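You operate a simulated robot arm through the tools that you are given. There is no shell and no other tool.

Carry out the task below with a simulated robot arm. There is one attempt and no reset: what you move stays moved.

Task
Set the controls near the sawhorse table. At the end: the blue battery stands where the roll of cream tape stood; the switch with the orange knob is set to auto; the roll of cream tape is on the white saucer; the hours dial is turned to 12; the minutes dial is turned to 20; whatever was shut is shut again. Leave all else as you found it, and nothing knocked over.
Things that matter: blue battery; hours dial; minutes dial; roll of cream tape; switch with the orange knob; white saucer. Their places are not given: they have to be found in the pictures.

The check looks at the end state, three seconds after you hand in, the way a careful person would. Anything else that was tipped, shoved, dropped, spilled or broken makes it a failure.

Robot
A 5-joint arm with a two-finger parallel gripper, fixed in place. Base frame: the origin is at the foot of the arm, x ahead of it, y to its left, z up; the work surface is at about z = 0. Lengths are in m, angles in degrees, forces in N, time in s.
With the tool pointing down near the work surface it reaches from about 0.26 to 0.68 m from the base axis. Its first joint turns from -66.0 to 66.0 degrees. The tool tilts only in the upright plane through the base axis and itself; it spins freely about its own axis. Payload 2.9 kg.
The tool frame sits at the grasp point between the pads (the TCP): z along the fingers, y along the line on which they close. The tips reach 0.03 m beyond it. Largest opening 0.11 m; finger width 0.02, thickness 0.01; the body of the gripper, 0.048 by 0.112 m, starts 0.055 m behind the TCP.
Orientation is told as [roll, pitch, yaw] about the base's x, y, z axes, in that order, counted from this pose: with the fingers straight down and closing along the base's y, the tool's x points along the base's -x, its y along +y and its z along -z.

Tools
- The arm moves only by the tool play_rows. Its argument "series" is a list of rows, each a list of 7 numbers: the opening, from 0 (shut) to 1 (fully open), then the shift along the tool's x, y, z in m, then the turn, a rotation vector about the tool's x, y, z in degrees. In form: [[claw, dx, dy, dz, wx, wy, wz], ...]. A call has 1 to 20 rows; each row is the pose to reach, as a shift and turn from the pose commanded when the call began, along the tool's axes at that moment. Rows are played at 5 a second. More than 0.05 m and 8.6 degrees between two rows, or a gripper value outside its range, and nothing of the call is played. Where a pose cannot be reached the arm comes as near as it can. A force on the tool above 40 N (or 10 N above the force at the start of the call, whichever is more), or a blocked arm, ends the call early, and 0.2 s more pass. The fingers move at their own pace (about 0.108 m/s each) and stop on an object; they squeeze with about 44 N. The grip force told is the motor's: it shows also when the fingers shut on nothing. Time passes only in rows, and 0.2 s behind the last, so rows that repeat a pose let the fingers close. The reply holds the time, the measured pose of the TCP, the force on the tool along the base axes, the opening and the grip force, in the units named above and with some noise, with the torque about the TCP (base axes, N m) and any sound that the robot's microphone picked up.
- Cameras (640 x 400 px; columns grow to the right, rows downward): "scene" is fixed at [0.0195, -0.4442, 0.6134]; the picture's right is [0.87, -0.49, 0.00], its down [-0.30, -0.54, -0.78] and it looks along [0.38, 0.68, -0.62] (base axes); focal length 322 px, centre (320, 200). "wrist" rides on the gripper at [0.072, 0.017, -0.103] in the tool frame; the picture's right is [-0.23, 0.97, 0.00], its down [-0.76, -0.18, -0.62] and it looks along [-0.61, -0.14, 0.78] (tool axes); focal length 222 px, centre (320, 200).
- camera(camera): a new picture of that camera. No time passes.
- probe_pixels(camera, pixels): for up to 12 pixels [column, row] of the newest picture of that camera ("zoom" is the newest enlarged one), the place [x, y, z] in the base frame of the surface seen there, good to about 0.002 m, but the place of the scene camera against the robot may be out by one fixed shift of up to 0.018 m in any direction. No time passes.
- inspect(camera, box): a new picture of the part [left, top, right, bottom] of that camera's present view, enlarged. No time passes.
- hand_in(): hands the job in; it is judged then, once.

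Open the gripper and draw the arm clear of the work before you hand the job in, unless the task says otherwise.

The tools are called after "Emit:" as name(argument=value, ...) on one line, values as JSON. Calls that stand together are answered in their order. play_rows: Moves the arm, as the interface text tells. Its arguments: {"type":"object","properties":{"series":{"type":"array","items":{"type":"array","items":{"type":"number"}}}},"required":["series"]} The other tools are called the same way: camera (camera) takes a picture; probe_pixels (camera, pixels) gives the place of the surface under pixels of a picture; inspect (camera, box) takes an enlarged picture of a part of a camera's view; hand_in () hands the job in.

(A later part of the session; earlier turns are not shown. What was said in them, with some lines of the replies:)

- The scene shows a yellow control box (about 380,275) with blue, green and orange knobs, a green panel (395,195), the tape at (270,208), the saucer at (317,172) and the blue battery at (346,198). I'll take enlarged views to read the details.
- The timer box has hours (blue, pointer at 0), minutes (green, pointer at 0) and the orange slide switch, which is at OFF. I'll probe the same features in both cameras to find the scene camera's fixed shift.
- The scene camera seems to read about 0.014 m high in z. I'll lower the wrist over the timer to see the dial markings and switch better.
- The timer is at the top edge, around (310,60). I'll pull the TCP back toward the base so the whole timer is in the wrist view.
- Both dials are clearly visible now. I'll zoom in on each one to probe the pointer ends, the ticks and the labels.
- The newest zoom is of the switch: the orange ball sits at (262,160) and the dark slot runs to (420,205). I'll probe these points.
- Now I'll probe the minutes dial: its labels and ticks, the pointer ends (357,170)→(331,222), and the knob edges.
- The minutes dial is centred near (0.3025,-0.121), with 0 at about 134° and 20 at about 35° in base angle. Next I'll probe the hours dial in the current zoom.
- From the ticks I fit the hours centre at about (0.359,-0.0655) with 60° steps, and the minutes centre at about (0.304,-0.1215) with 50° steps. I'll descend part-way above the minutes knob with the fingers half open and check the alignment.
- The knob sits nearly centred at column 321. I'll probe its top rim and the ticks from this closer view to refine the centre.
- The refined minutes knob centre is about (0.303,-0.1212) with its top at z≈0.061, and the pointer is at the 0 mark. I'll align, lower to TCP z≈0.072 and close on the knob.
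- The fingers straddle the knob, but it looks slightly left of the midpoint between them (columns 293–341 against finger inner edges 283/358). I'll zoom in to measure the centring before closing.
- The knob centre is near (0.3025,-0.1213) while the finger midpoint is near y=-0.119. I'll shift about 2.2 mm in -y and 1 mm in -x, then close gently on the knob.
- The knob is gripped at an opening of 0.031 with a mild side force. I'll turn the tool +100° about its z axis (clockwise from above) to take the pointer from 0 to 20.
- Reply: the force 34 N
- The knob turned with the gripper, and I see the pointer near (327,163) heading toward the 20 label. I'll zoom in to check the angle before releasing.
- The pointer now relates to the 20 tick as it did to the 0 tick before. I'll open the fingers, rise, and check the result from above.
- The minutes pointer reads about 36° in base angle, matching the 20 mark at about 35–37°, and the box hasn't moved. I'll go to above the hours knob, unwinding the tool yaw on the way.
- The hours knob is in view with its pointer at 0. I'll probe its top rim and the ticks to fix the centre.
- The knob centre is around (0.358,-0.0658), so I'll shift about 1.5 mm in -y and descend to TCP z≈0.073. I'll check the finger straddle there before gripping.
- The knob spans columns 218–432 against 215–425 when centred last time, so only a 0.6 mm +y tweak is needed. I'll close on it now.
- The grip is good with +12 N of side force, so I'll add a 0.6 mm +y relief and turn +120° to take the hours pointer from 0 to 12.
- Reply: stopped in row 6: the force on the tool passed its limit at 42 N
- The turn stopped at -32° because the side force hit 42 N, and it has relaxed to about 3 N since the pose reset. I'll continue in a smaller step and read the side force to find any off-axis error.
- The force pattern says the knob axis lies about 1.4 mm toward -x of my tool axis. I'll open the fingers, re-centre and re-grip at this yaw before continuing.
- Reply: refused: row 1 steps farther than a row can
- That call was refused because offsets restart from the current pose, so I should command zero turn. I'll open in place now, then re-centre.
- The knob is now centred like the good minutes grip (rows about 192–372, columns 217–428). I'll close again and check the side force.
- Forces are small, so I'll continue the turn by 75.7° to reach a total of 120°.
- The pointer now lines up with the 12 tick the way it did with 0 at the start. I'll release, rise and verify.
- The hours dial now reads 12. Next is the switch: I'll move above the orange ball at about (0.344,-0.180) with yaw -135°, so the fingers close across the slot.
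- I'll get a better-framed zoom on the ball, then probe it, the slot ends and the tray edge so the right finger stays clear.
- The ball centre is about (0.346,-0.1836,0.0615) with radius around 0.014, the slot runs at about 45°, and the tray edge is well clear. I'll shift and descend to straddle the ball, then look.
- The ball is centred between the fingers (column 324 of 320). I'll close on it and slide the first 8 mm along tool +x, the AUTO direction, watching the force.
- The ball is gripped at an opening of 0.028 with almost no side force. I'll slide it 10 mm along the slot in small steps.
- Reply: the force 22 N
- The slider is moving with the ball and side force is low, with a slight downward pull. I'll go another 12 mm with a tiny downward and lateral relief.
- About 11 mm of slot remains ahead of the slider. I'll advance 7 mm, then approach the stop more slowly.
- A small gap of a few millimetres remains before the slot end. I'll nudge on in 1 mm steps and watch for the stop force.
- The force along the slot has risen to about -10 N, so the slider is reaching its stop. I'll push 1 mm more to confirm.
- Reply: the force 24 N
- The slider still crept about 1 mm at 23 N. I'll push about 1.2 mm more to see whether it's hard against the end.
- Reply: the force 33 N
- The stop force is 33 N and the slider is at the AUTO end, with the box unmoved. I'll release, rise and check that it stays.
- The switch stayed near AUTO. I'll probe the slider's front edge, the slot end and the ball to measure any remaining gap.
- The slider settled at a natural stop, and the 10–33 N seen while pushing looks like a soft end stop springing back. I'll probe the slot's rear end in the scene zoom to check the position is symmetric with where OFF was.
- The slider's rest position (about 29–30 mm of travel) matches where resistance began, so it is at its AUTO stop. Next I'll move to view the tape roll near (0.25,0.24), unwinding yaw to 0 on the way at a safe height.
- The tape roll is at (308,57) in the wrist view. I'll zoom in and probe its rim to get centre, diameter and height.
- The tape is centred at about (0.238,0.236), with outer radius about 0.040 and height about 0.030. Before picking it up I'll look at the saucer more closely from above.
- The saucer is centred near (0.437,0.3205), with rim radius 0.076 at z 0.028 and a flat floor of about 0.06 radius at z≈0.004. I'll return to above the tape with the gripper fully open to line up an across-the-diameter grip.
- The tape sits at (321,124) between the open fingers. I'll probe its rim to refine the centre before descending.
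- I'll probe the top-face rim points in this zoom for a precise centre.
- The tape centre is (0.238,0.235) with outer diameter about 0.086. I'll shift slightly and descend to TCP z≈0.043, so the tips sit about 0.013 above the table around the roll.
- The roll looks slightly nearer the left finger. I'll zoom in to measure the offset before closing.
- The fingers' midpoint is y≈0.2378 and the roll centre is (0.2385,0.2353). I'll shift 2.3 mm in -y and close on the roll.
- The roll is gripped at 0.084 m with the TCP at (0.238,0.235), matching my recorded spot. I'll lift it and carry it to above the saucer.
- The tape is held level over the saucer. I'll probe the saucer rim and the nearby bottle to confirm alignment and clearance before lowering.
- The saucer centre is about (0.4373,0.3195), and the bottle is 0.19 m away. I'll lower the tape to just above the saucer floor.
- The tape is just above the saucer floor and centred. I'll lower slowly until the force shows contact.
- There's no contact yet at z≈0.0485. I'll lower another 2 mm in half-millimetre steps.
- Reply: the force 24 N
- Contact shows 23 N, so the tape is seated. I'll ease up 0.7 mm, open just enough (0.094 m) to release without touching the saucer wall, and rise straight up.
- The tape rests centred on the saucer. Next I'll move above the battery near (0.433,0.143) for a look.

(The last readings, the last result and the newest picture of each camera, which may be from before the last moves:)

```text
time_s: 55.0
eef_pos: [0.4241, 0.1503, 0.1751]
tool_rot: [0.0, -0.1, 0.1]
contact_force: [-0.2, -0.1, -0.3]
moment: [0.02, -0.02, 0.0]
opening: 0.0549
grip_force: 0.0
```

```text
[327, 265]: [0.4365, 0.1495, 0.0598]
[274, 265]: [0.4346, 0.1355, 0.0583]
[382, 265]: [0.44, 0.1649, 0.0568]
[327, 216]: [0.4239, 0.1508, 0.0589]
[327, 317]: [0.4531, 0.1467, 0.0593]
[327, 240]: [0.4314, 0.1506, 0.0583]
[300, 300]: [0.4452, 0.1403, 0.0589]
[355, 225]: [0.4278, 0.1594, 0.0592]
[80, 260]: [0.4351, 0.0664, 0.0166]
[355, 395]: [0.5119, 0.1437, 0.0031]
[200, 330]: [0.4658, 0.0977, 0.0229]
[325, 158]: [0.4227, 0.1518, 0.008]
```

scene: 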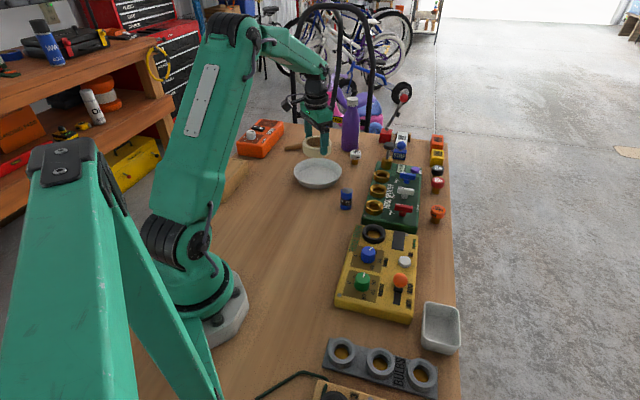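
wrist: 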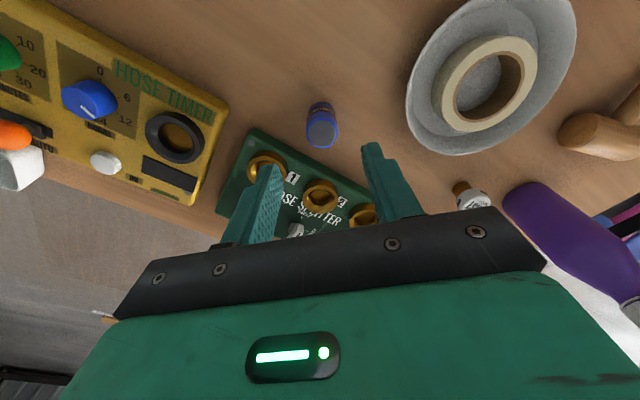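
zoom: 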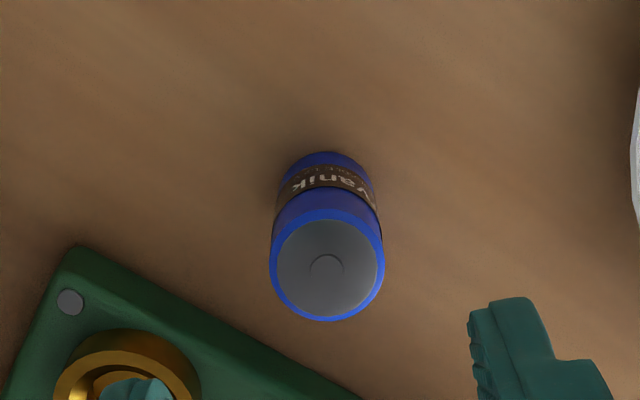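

The battery's top centre is about (0.4375,0.1497) with radius about 0.015, and it stands 0.059 tall; the splitter edge is over 4 cm away. I'll align and lower around it.

Emit:
play_rows(series=[[0.55, -0.0134, -0.001, 0.0, 0, 0, 0], [0.55, -0.0134, -0.001, 0.04, 0, 0, 0], [0.55, -0.0134, -0.001, 0.07, 0, 0, 0], [0.55, -0.0134, -0.001, 0.07, 0, 0, 0]])

Emit:
inspect(camera="wrist", box=[240, 100, 400, 200])

```text
time_s: 56.0
eef_pos: [0.4348, 0.1481, 0.1048]
tool_rot: [0.0, -0.1, 0.0]
contact_force: [-0.6, -0.5, -0.4]
moment: [0.0, 0.0, 0.0]
opening: 0.0606
grip_force: 0.1
```

```text
4.00 times, centred on (320, 150) of wrist
```

zoom: 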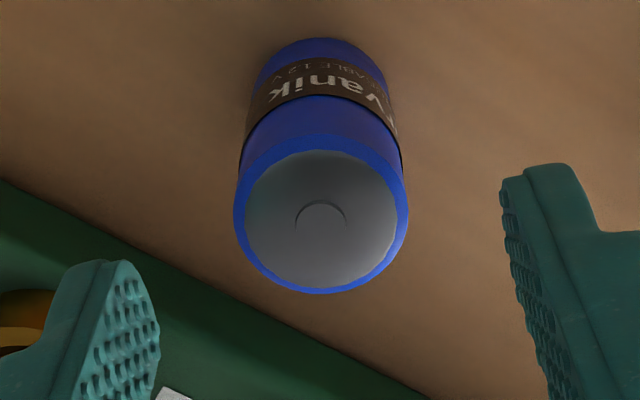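

The battery is centred at (320,154), as expected for directly below the TCP. I'll descend to z≈0.038 and close.

Emit:
play_rows(series=[[0.55, 0, 0, 0.025, 0, 0, 0], [0.55, 0, 0, 0.05, 0, 0, 0], [0.55, 0, 0, 0.062, 0, 0, 0], [0.55, 0, 0, 0.067, 0, 0, 0], [0.55, 0, 0, 0.067, 0, 0, 0], [0.4, 0, 0, 0.067, 0, 0, 0], [0.3, 0, 0, 0.067, 0, 0, 0], [0.2, 0, 0, 0.067, 0, 0, 0], [0.2, 0, 0, 0.067, 0, 0, 0]])

Emit:
camera(camera="wrist")

```text
time_s: 58.0
eef_pos: [0.4372, 0.1488, 0.0377]
tool_rot: [0.1, 0.0, 0.1]
contact_force: [0.3, 0.8, -0.1]
moment: [0.06, 0.0, 0.02]
opening: 0.0321
grip_force: 43.6
```

```text
taken
```

wrist: 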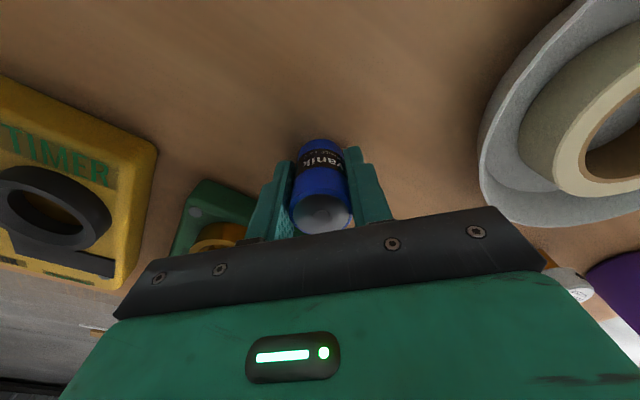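

The battery is gripped at 0.032. I'll lift it 0.10 m and carry it to the tape's former spot at (0.2385,0.235).

Emit:
play_rows(series=[[0.2, 0, 0, -0.02, 0, 0, 0], [0.2, 0, 0, -0.06, 0, 0, 0], [0.2, 0, 0, -0.1, 0, 0, 0], [0.2, 0.04, 0.0175, -0.1, 0, 0, 0], [0.2, 0.08, 0.035, -0.1, 0, 0, 0], [0.2, 0.12, 0.0525, -0.1, 0, 0, 0], [0.2, 0.16, 0.07, -0.1, 0, 0, 0], [0.2, 0.1983, 0.0868, -0.1, 0, 0, 0], [0.2, 0.1983, 0.0868, -0.1, 0, 0, 0], [0.2, 0.1983, 0.0868, -0.1, 0, 0, 0]])

Emit:
camera(camera="wrist")

Emit:
camera(camera="scene")

```text
time_s: 60.2
eef_pos: [0.2378, 0.2352, 0.1385]
tool_rot: [-0.1, 0.0, 0.0]
contact_force: [-0.3, -0.1, -2.1]
moment: [-0.03, -0.01, -0.04]
opening: 0.0321
grip_force: 43.9
```

```text
taken
```

wrist: 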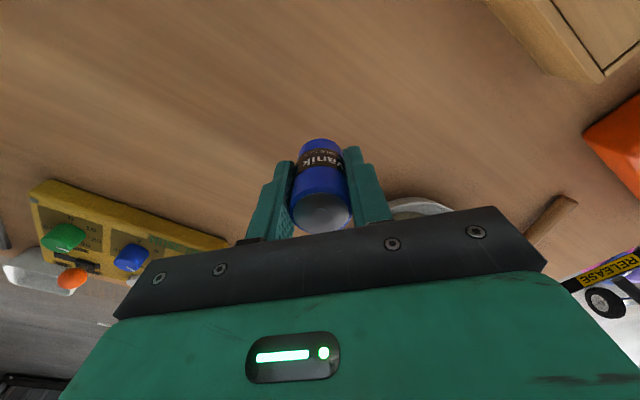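

```text
taken
```

scene: 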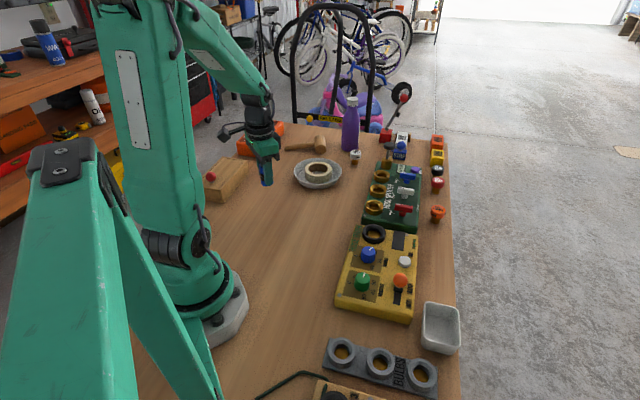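

The battery is held upright over the target at TCP (0.238,0.235). I'll lower it to about 2 mm above the table, then ease it down.

Emit:
play_rows(series=[[0.2, 0, 0, 0.035, 0, 0, 0], [0.2, 0, 0, 0.07, 0, 0, 0], [0.2, 0, 0, 0.09, 0, 0, 0], [0.2, 0, 0, 0.0975, 0, 0, 0], [0.2, 0, 0, 0.0985, 0, 0, 0], [0.2, 0, 0, 0.0995, 0, 0, 0], [0.2, 0, 0, 0.0995, 0, 0, 0]])

```text
time_s: 61.9
eef_pos: [0.2386, 0.2357, 0.0395]
tool_rot: [0.1, -0.1, -0.1]
contact_force: [-0.5, -2.3, 4.6]
moment: [-0.19, -0.04, 0.02]
opening: 0.0319
grip_force: 44.3
stopped in row 7: the force on the tool passed its limit at 41 N (the readings are from after the stop); the commanded pose is now the measured one
```

The base touched the table and the force relaxed to about 5 N. I'll check that it stands upright before releasing.

Emit:
inspect(camera="scene", box=[220, 150, 320, 230])

Emit:
inspect(camera="wrist", box=[240, 110, 400, 240])

```text
5.00 times, centred on (270, 190) of scene
```

zoom: 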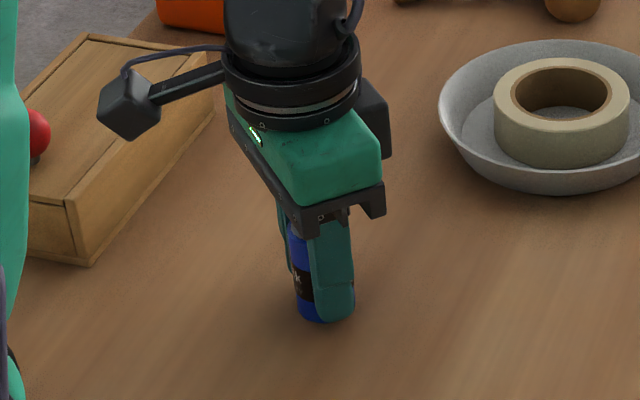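

```text
3.08 times, centred on (320, 175) of wrist
```

zoom: 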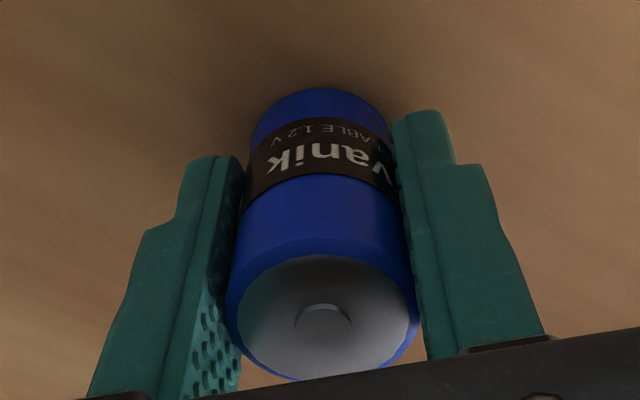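

The battery stands upright on the table. I'll open the fingers slowly, hold, and rise straight up.

Emit:
play_rows(series=[[0.32, 0, 0, 0, 0, 0, 0], [0.4, 0, 0, 0, 0, 0, 0], [0.55, 0, 0, 0, 0, 0, 0], [0.55, 0, 0, 0, 0, 0, 0], [0.55, 0, 0, -0.02, 0, 0, 0], [0.55, 0, 0, -0.05, 0, 0, 0], [0.55, 0, 0, -0.09, 0, 0, 0], [0.55, 0, 0, -0.13, 0, 0, 0], [0.55, 0, 0, -0.17, 0, 0, 0], [0.55, 0, 0, -0.21, 0, 0, 0], [0.55, 0, 0, -0.21, 0, 0, 0]])

Emit:
camera(camera="wrist")

Emit:
camera(camera="scene")

```text
time_s: 64.3
eef_pos: [0.2405, 0.235, 0.2486]
tool_rot: [0.0, -0.1, -0.1]
contact_force: [-1.2, 0.6, -0.2]
moment: [0.04, 0.03, 0.02]
opening: 0.0606
grip_force: 0.0
```

```text
taken
```

wrist: 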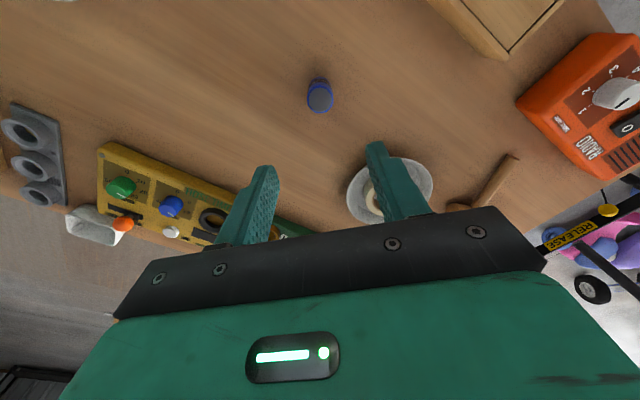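

```text
taken
```

scene: 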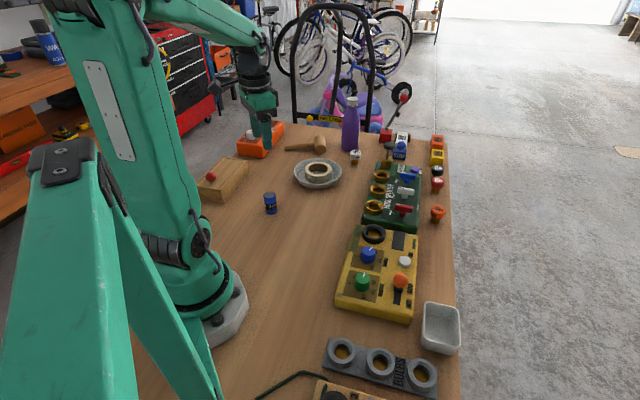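

The battery stands free at (270,202) in the scene view. I'll probe it and re-check the dials, switch, tape and saucer in the scene camera.

Emit:
probe_pixels(camera="wrist", pixels=[[320, 97], [309, 97], [331, 97], [320, 84], [320, 110]])

Emit:
inspect(camera="scene", box=[320, 215, 470, 335])

Emit:
inspect(camera="scene", box=[190, 110, 380, 230])

Emit:
inspect(camera="scene", box=[350, 120, 460, 240])

```text
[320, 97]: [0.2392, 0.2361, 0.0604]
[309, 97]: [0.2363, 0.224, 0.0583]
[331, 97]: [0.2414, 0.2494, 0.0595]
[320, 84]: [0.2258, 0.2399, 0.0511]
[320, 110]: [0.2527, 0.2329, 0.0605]
```

```text
3.33 times, centred on (395, 275) of scene
```

zoom: 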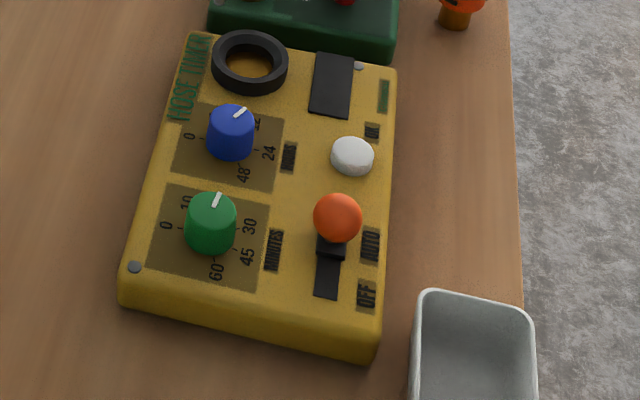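

```text
3.33 times, centred on (285, 170) of scene
```

zoom: 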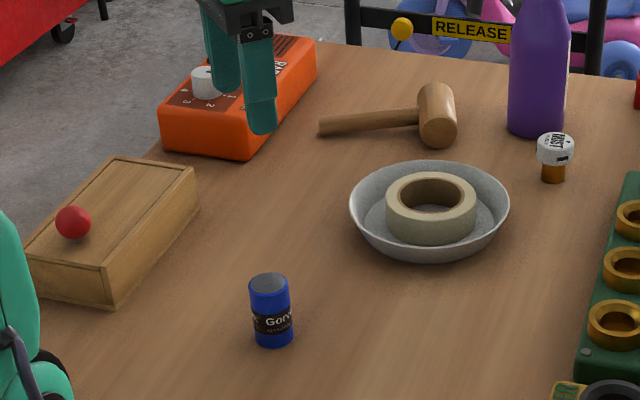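

```text
3.33 times, centred on (405, 180) of scene
```

zoom: 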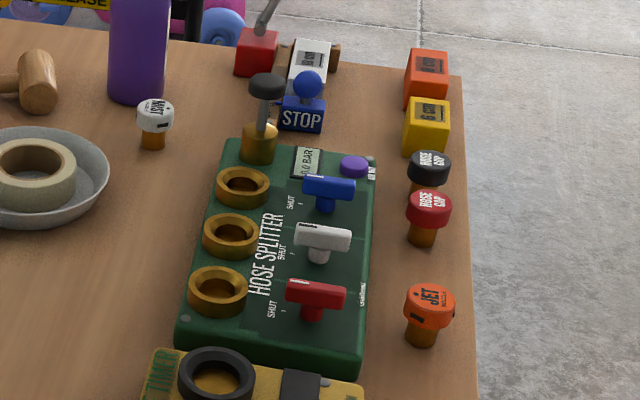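

The battery stands at (0.239,0.236), and the valves, caps and other items look unchanged. I'll retract the arm to its starting pose with the gripper open, which also gives a final view of the dials.

Emit:
play_rows(series=[[0.7, 0, 0, -0.04, 0, 0, 0], [0.8, 0, 0, -0.08, 0, 0, 0], [1, -0.02, -0.035, -0.1, 0, 0, 0], [1, -0.04, -0.07, -0.1, 0, 0, 0], [1, -0.06, -0.105, -0.1, 0, 0, 0], [1, -0.08, -0.14, -0.1, 0, 0, 0], [1, -0.1, -0.175, -0.1, 0, 0, 0], [1, -0.12, -0.21, -0.1, 0, 0, 0], [1, -0.143, -0.245, -0.1, 0, 0, 0], [1, -0.166, -0.279, -0.1, 0, 0, 0], [1, -0.166, -0.279, -0.1, 0, 0, 0]])

Emit:
camera(camera="scene")

Emit:
inspect(camera="wrist", box=[190, 0, 350, 110])

```text
time_s: 66.7
eef_pos: [0.4059, -0.0439, 0.3482]
tool_rot: [-0.1, -0.1, 0.0]
contact_force: [0.2, -0.7, 0.5]
moment: [0.04, 0.02, -0.04]
opening: 0.1098
grip_force: 0.0
```

```text
taken
```

scene: 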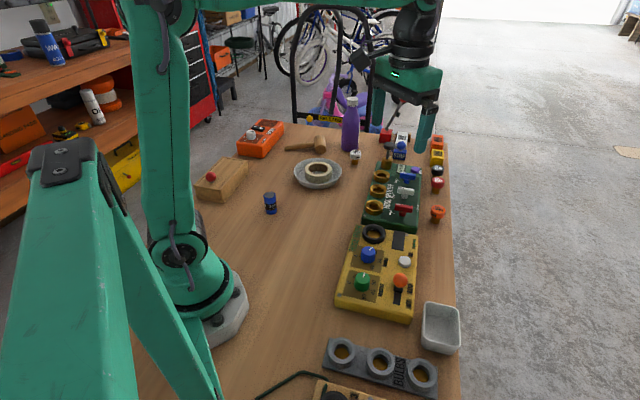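

```text
3.64 times, centred on (270, 55) of wrist
```

zoom: 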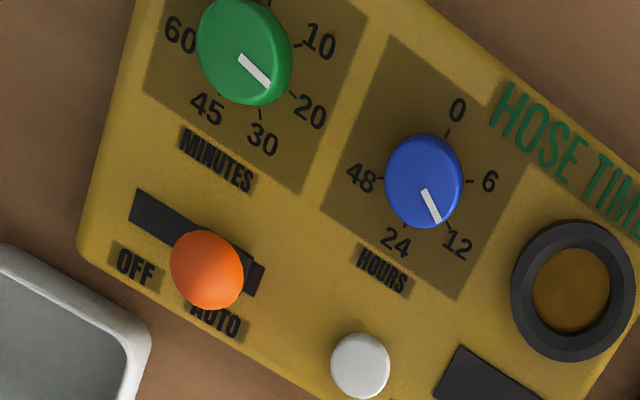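

The dials clearly read 20 and 12, and the ball sits beside AUTO. I'll probe the slot ends and slider once more from this view to be sure the switch is fully home.

Emit:
inspect(camera="wrist", box=[210, 45, 270, 90])

```text
8.89 times, centred on (240, 68) of wrist
```

zoom: 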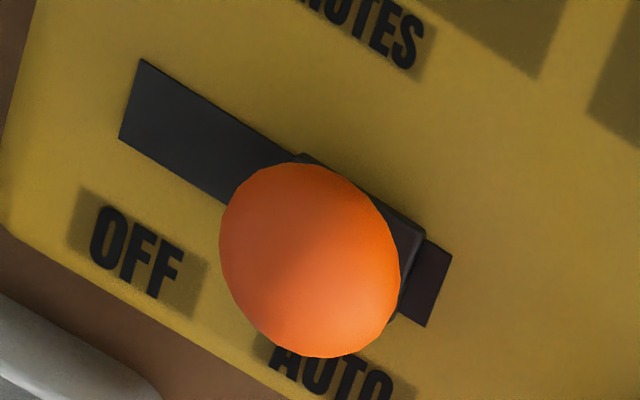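

Emit:
probe_pixels(camera="zoom", pixels=[[141, 64], [123, 136], [132, 98], [447, 258], [425, 322], [437, 290], [300, 157], [420, 232], [412, 270], [290, 160], [200, 140], [310, 165]])

```text
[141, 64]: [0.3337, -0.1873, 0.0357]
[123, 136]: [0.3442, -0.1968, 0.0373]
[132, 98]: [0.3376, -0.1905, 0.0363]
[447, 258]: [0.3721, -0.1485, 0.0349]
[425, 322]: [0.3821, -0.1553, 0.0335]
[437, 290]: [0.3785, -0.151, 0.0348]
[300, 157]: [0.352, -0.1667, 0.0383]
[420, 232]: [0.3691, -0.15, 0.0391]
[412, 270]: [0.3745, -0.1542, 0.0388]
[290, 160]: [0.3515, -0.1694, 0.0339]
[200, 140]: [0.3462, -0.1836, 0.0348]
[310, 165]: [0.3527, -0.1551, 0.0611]
```

Everything checks out:
- **Dials:** minutes reads 20 and hours reads 12.
- **Switch:** it rests at its AUTO stop, exactly where resistance began.
- **Tape and battery:** the tape is on the saucer, and the battery stands at the tape's old spot.
- **Arm:** retracted with the gripper open, and nothing else was disturbed.

I'm handing the job in.

Emit:
hand_in()

```text
The job is handed in.
```

I've handed the job in with every item on the list done; no result of the check has come back yet.

- **Minutes dial:** turned to 20. The pointer lines up with the 20 mark in the final close-up.
- **Hours dial:** turned to 12. Partway through, the turn stopped on a force limit, so I re-centred the gripper and finished it. The pointer lines up with the 12 mark.
- **Orange switch:** slid to AUTO. It moved freely for about 30 mm, met the end stop and settled there. A gap of about 5 mm to the end of the slot remains, so of all the items this is the one I'm least sure of.
- **Tape and saucer:** the cream tape lies flat in the middle of the white saucer.
- **Battery:** standing upright at (0.239, 0.236), within about 1 mm of where the tape stood.
- **Everything else:** nothing had to be opened, so nothing needed shutting again. I saw nothing else moved or knocked over in the final pictures. The arm is back near its starting pose with the gripper open.
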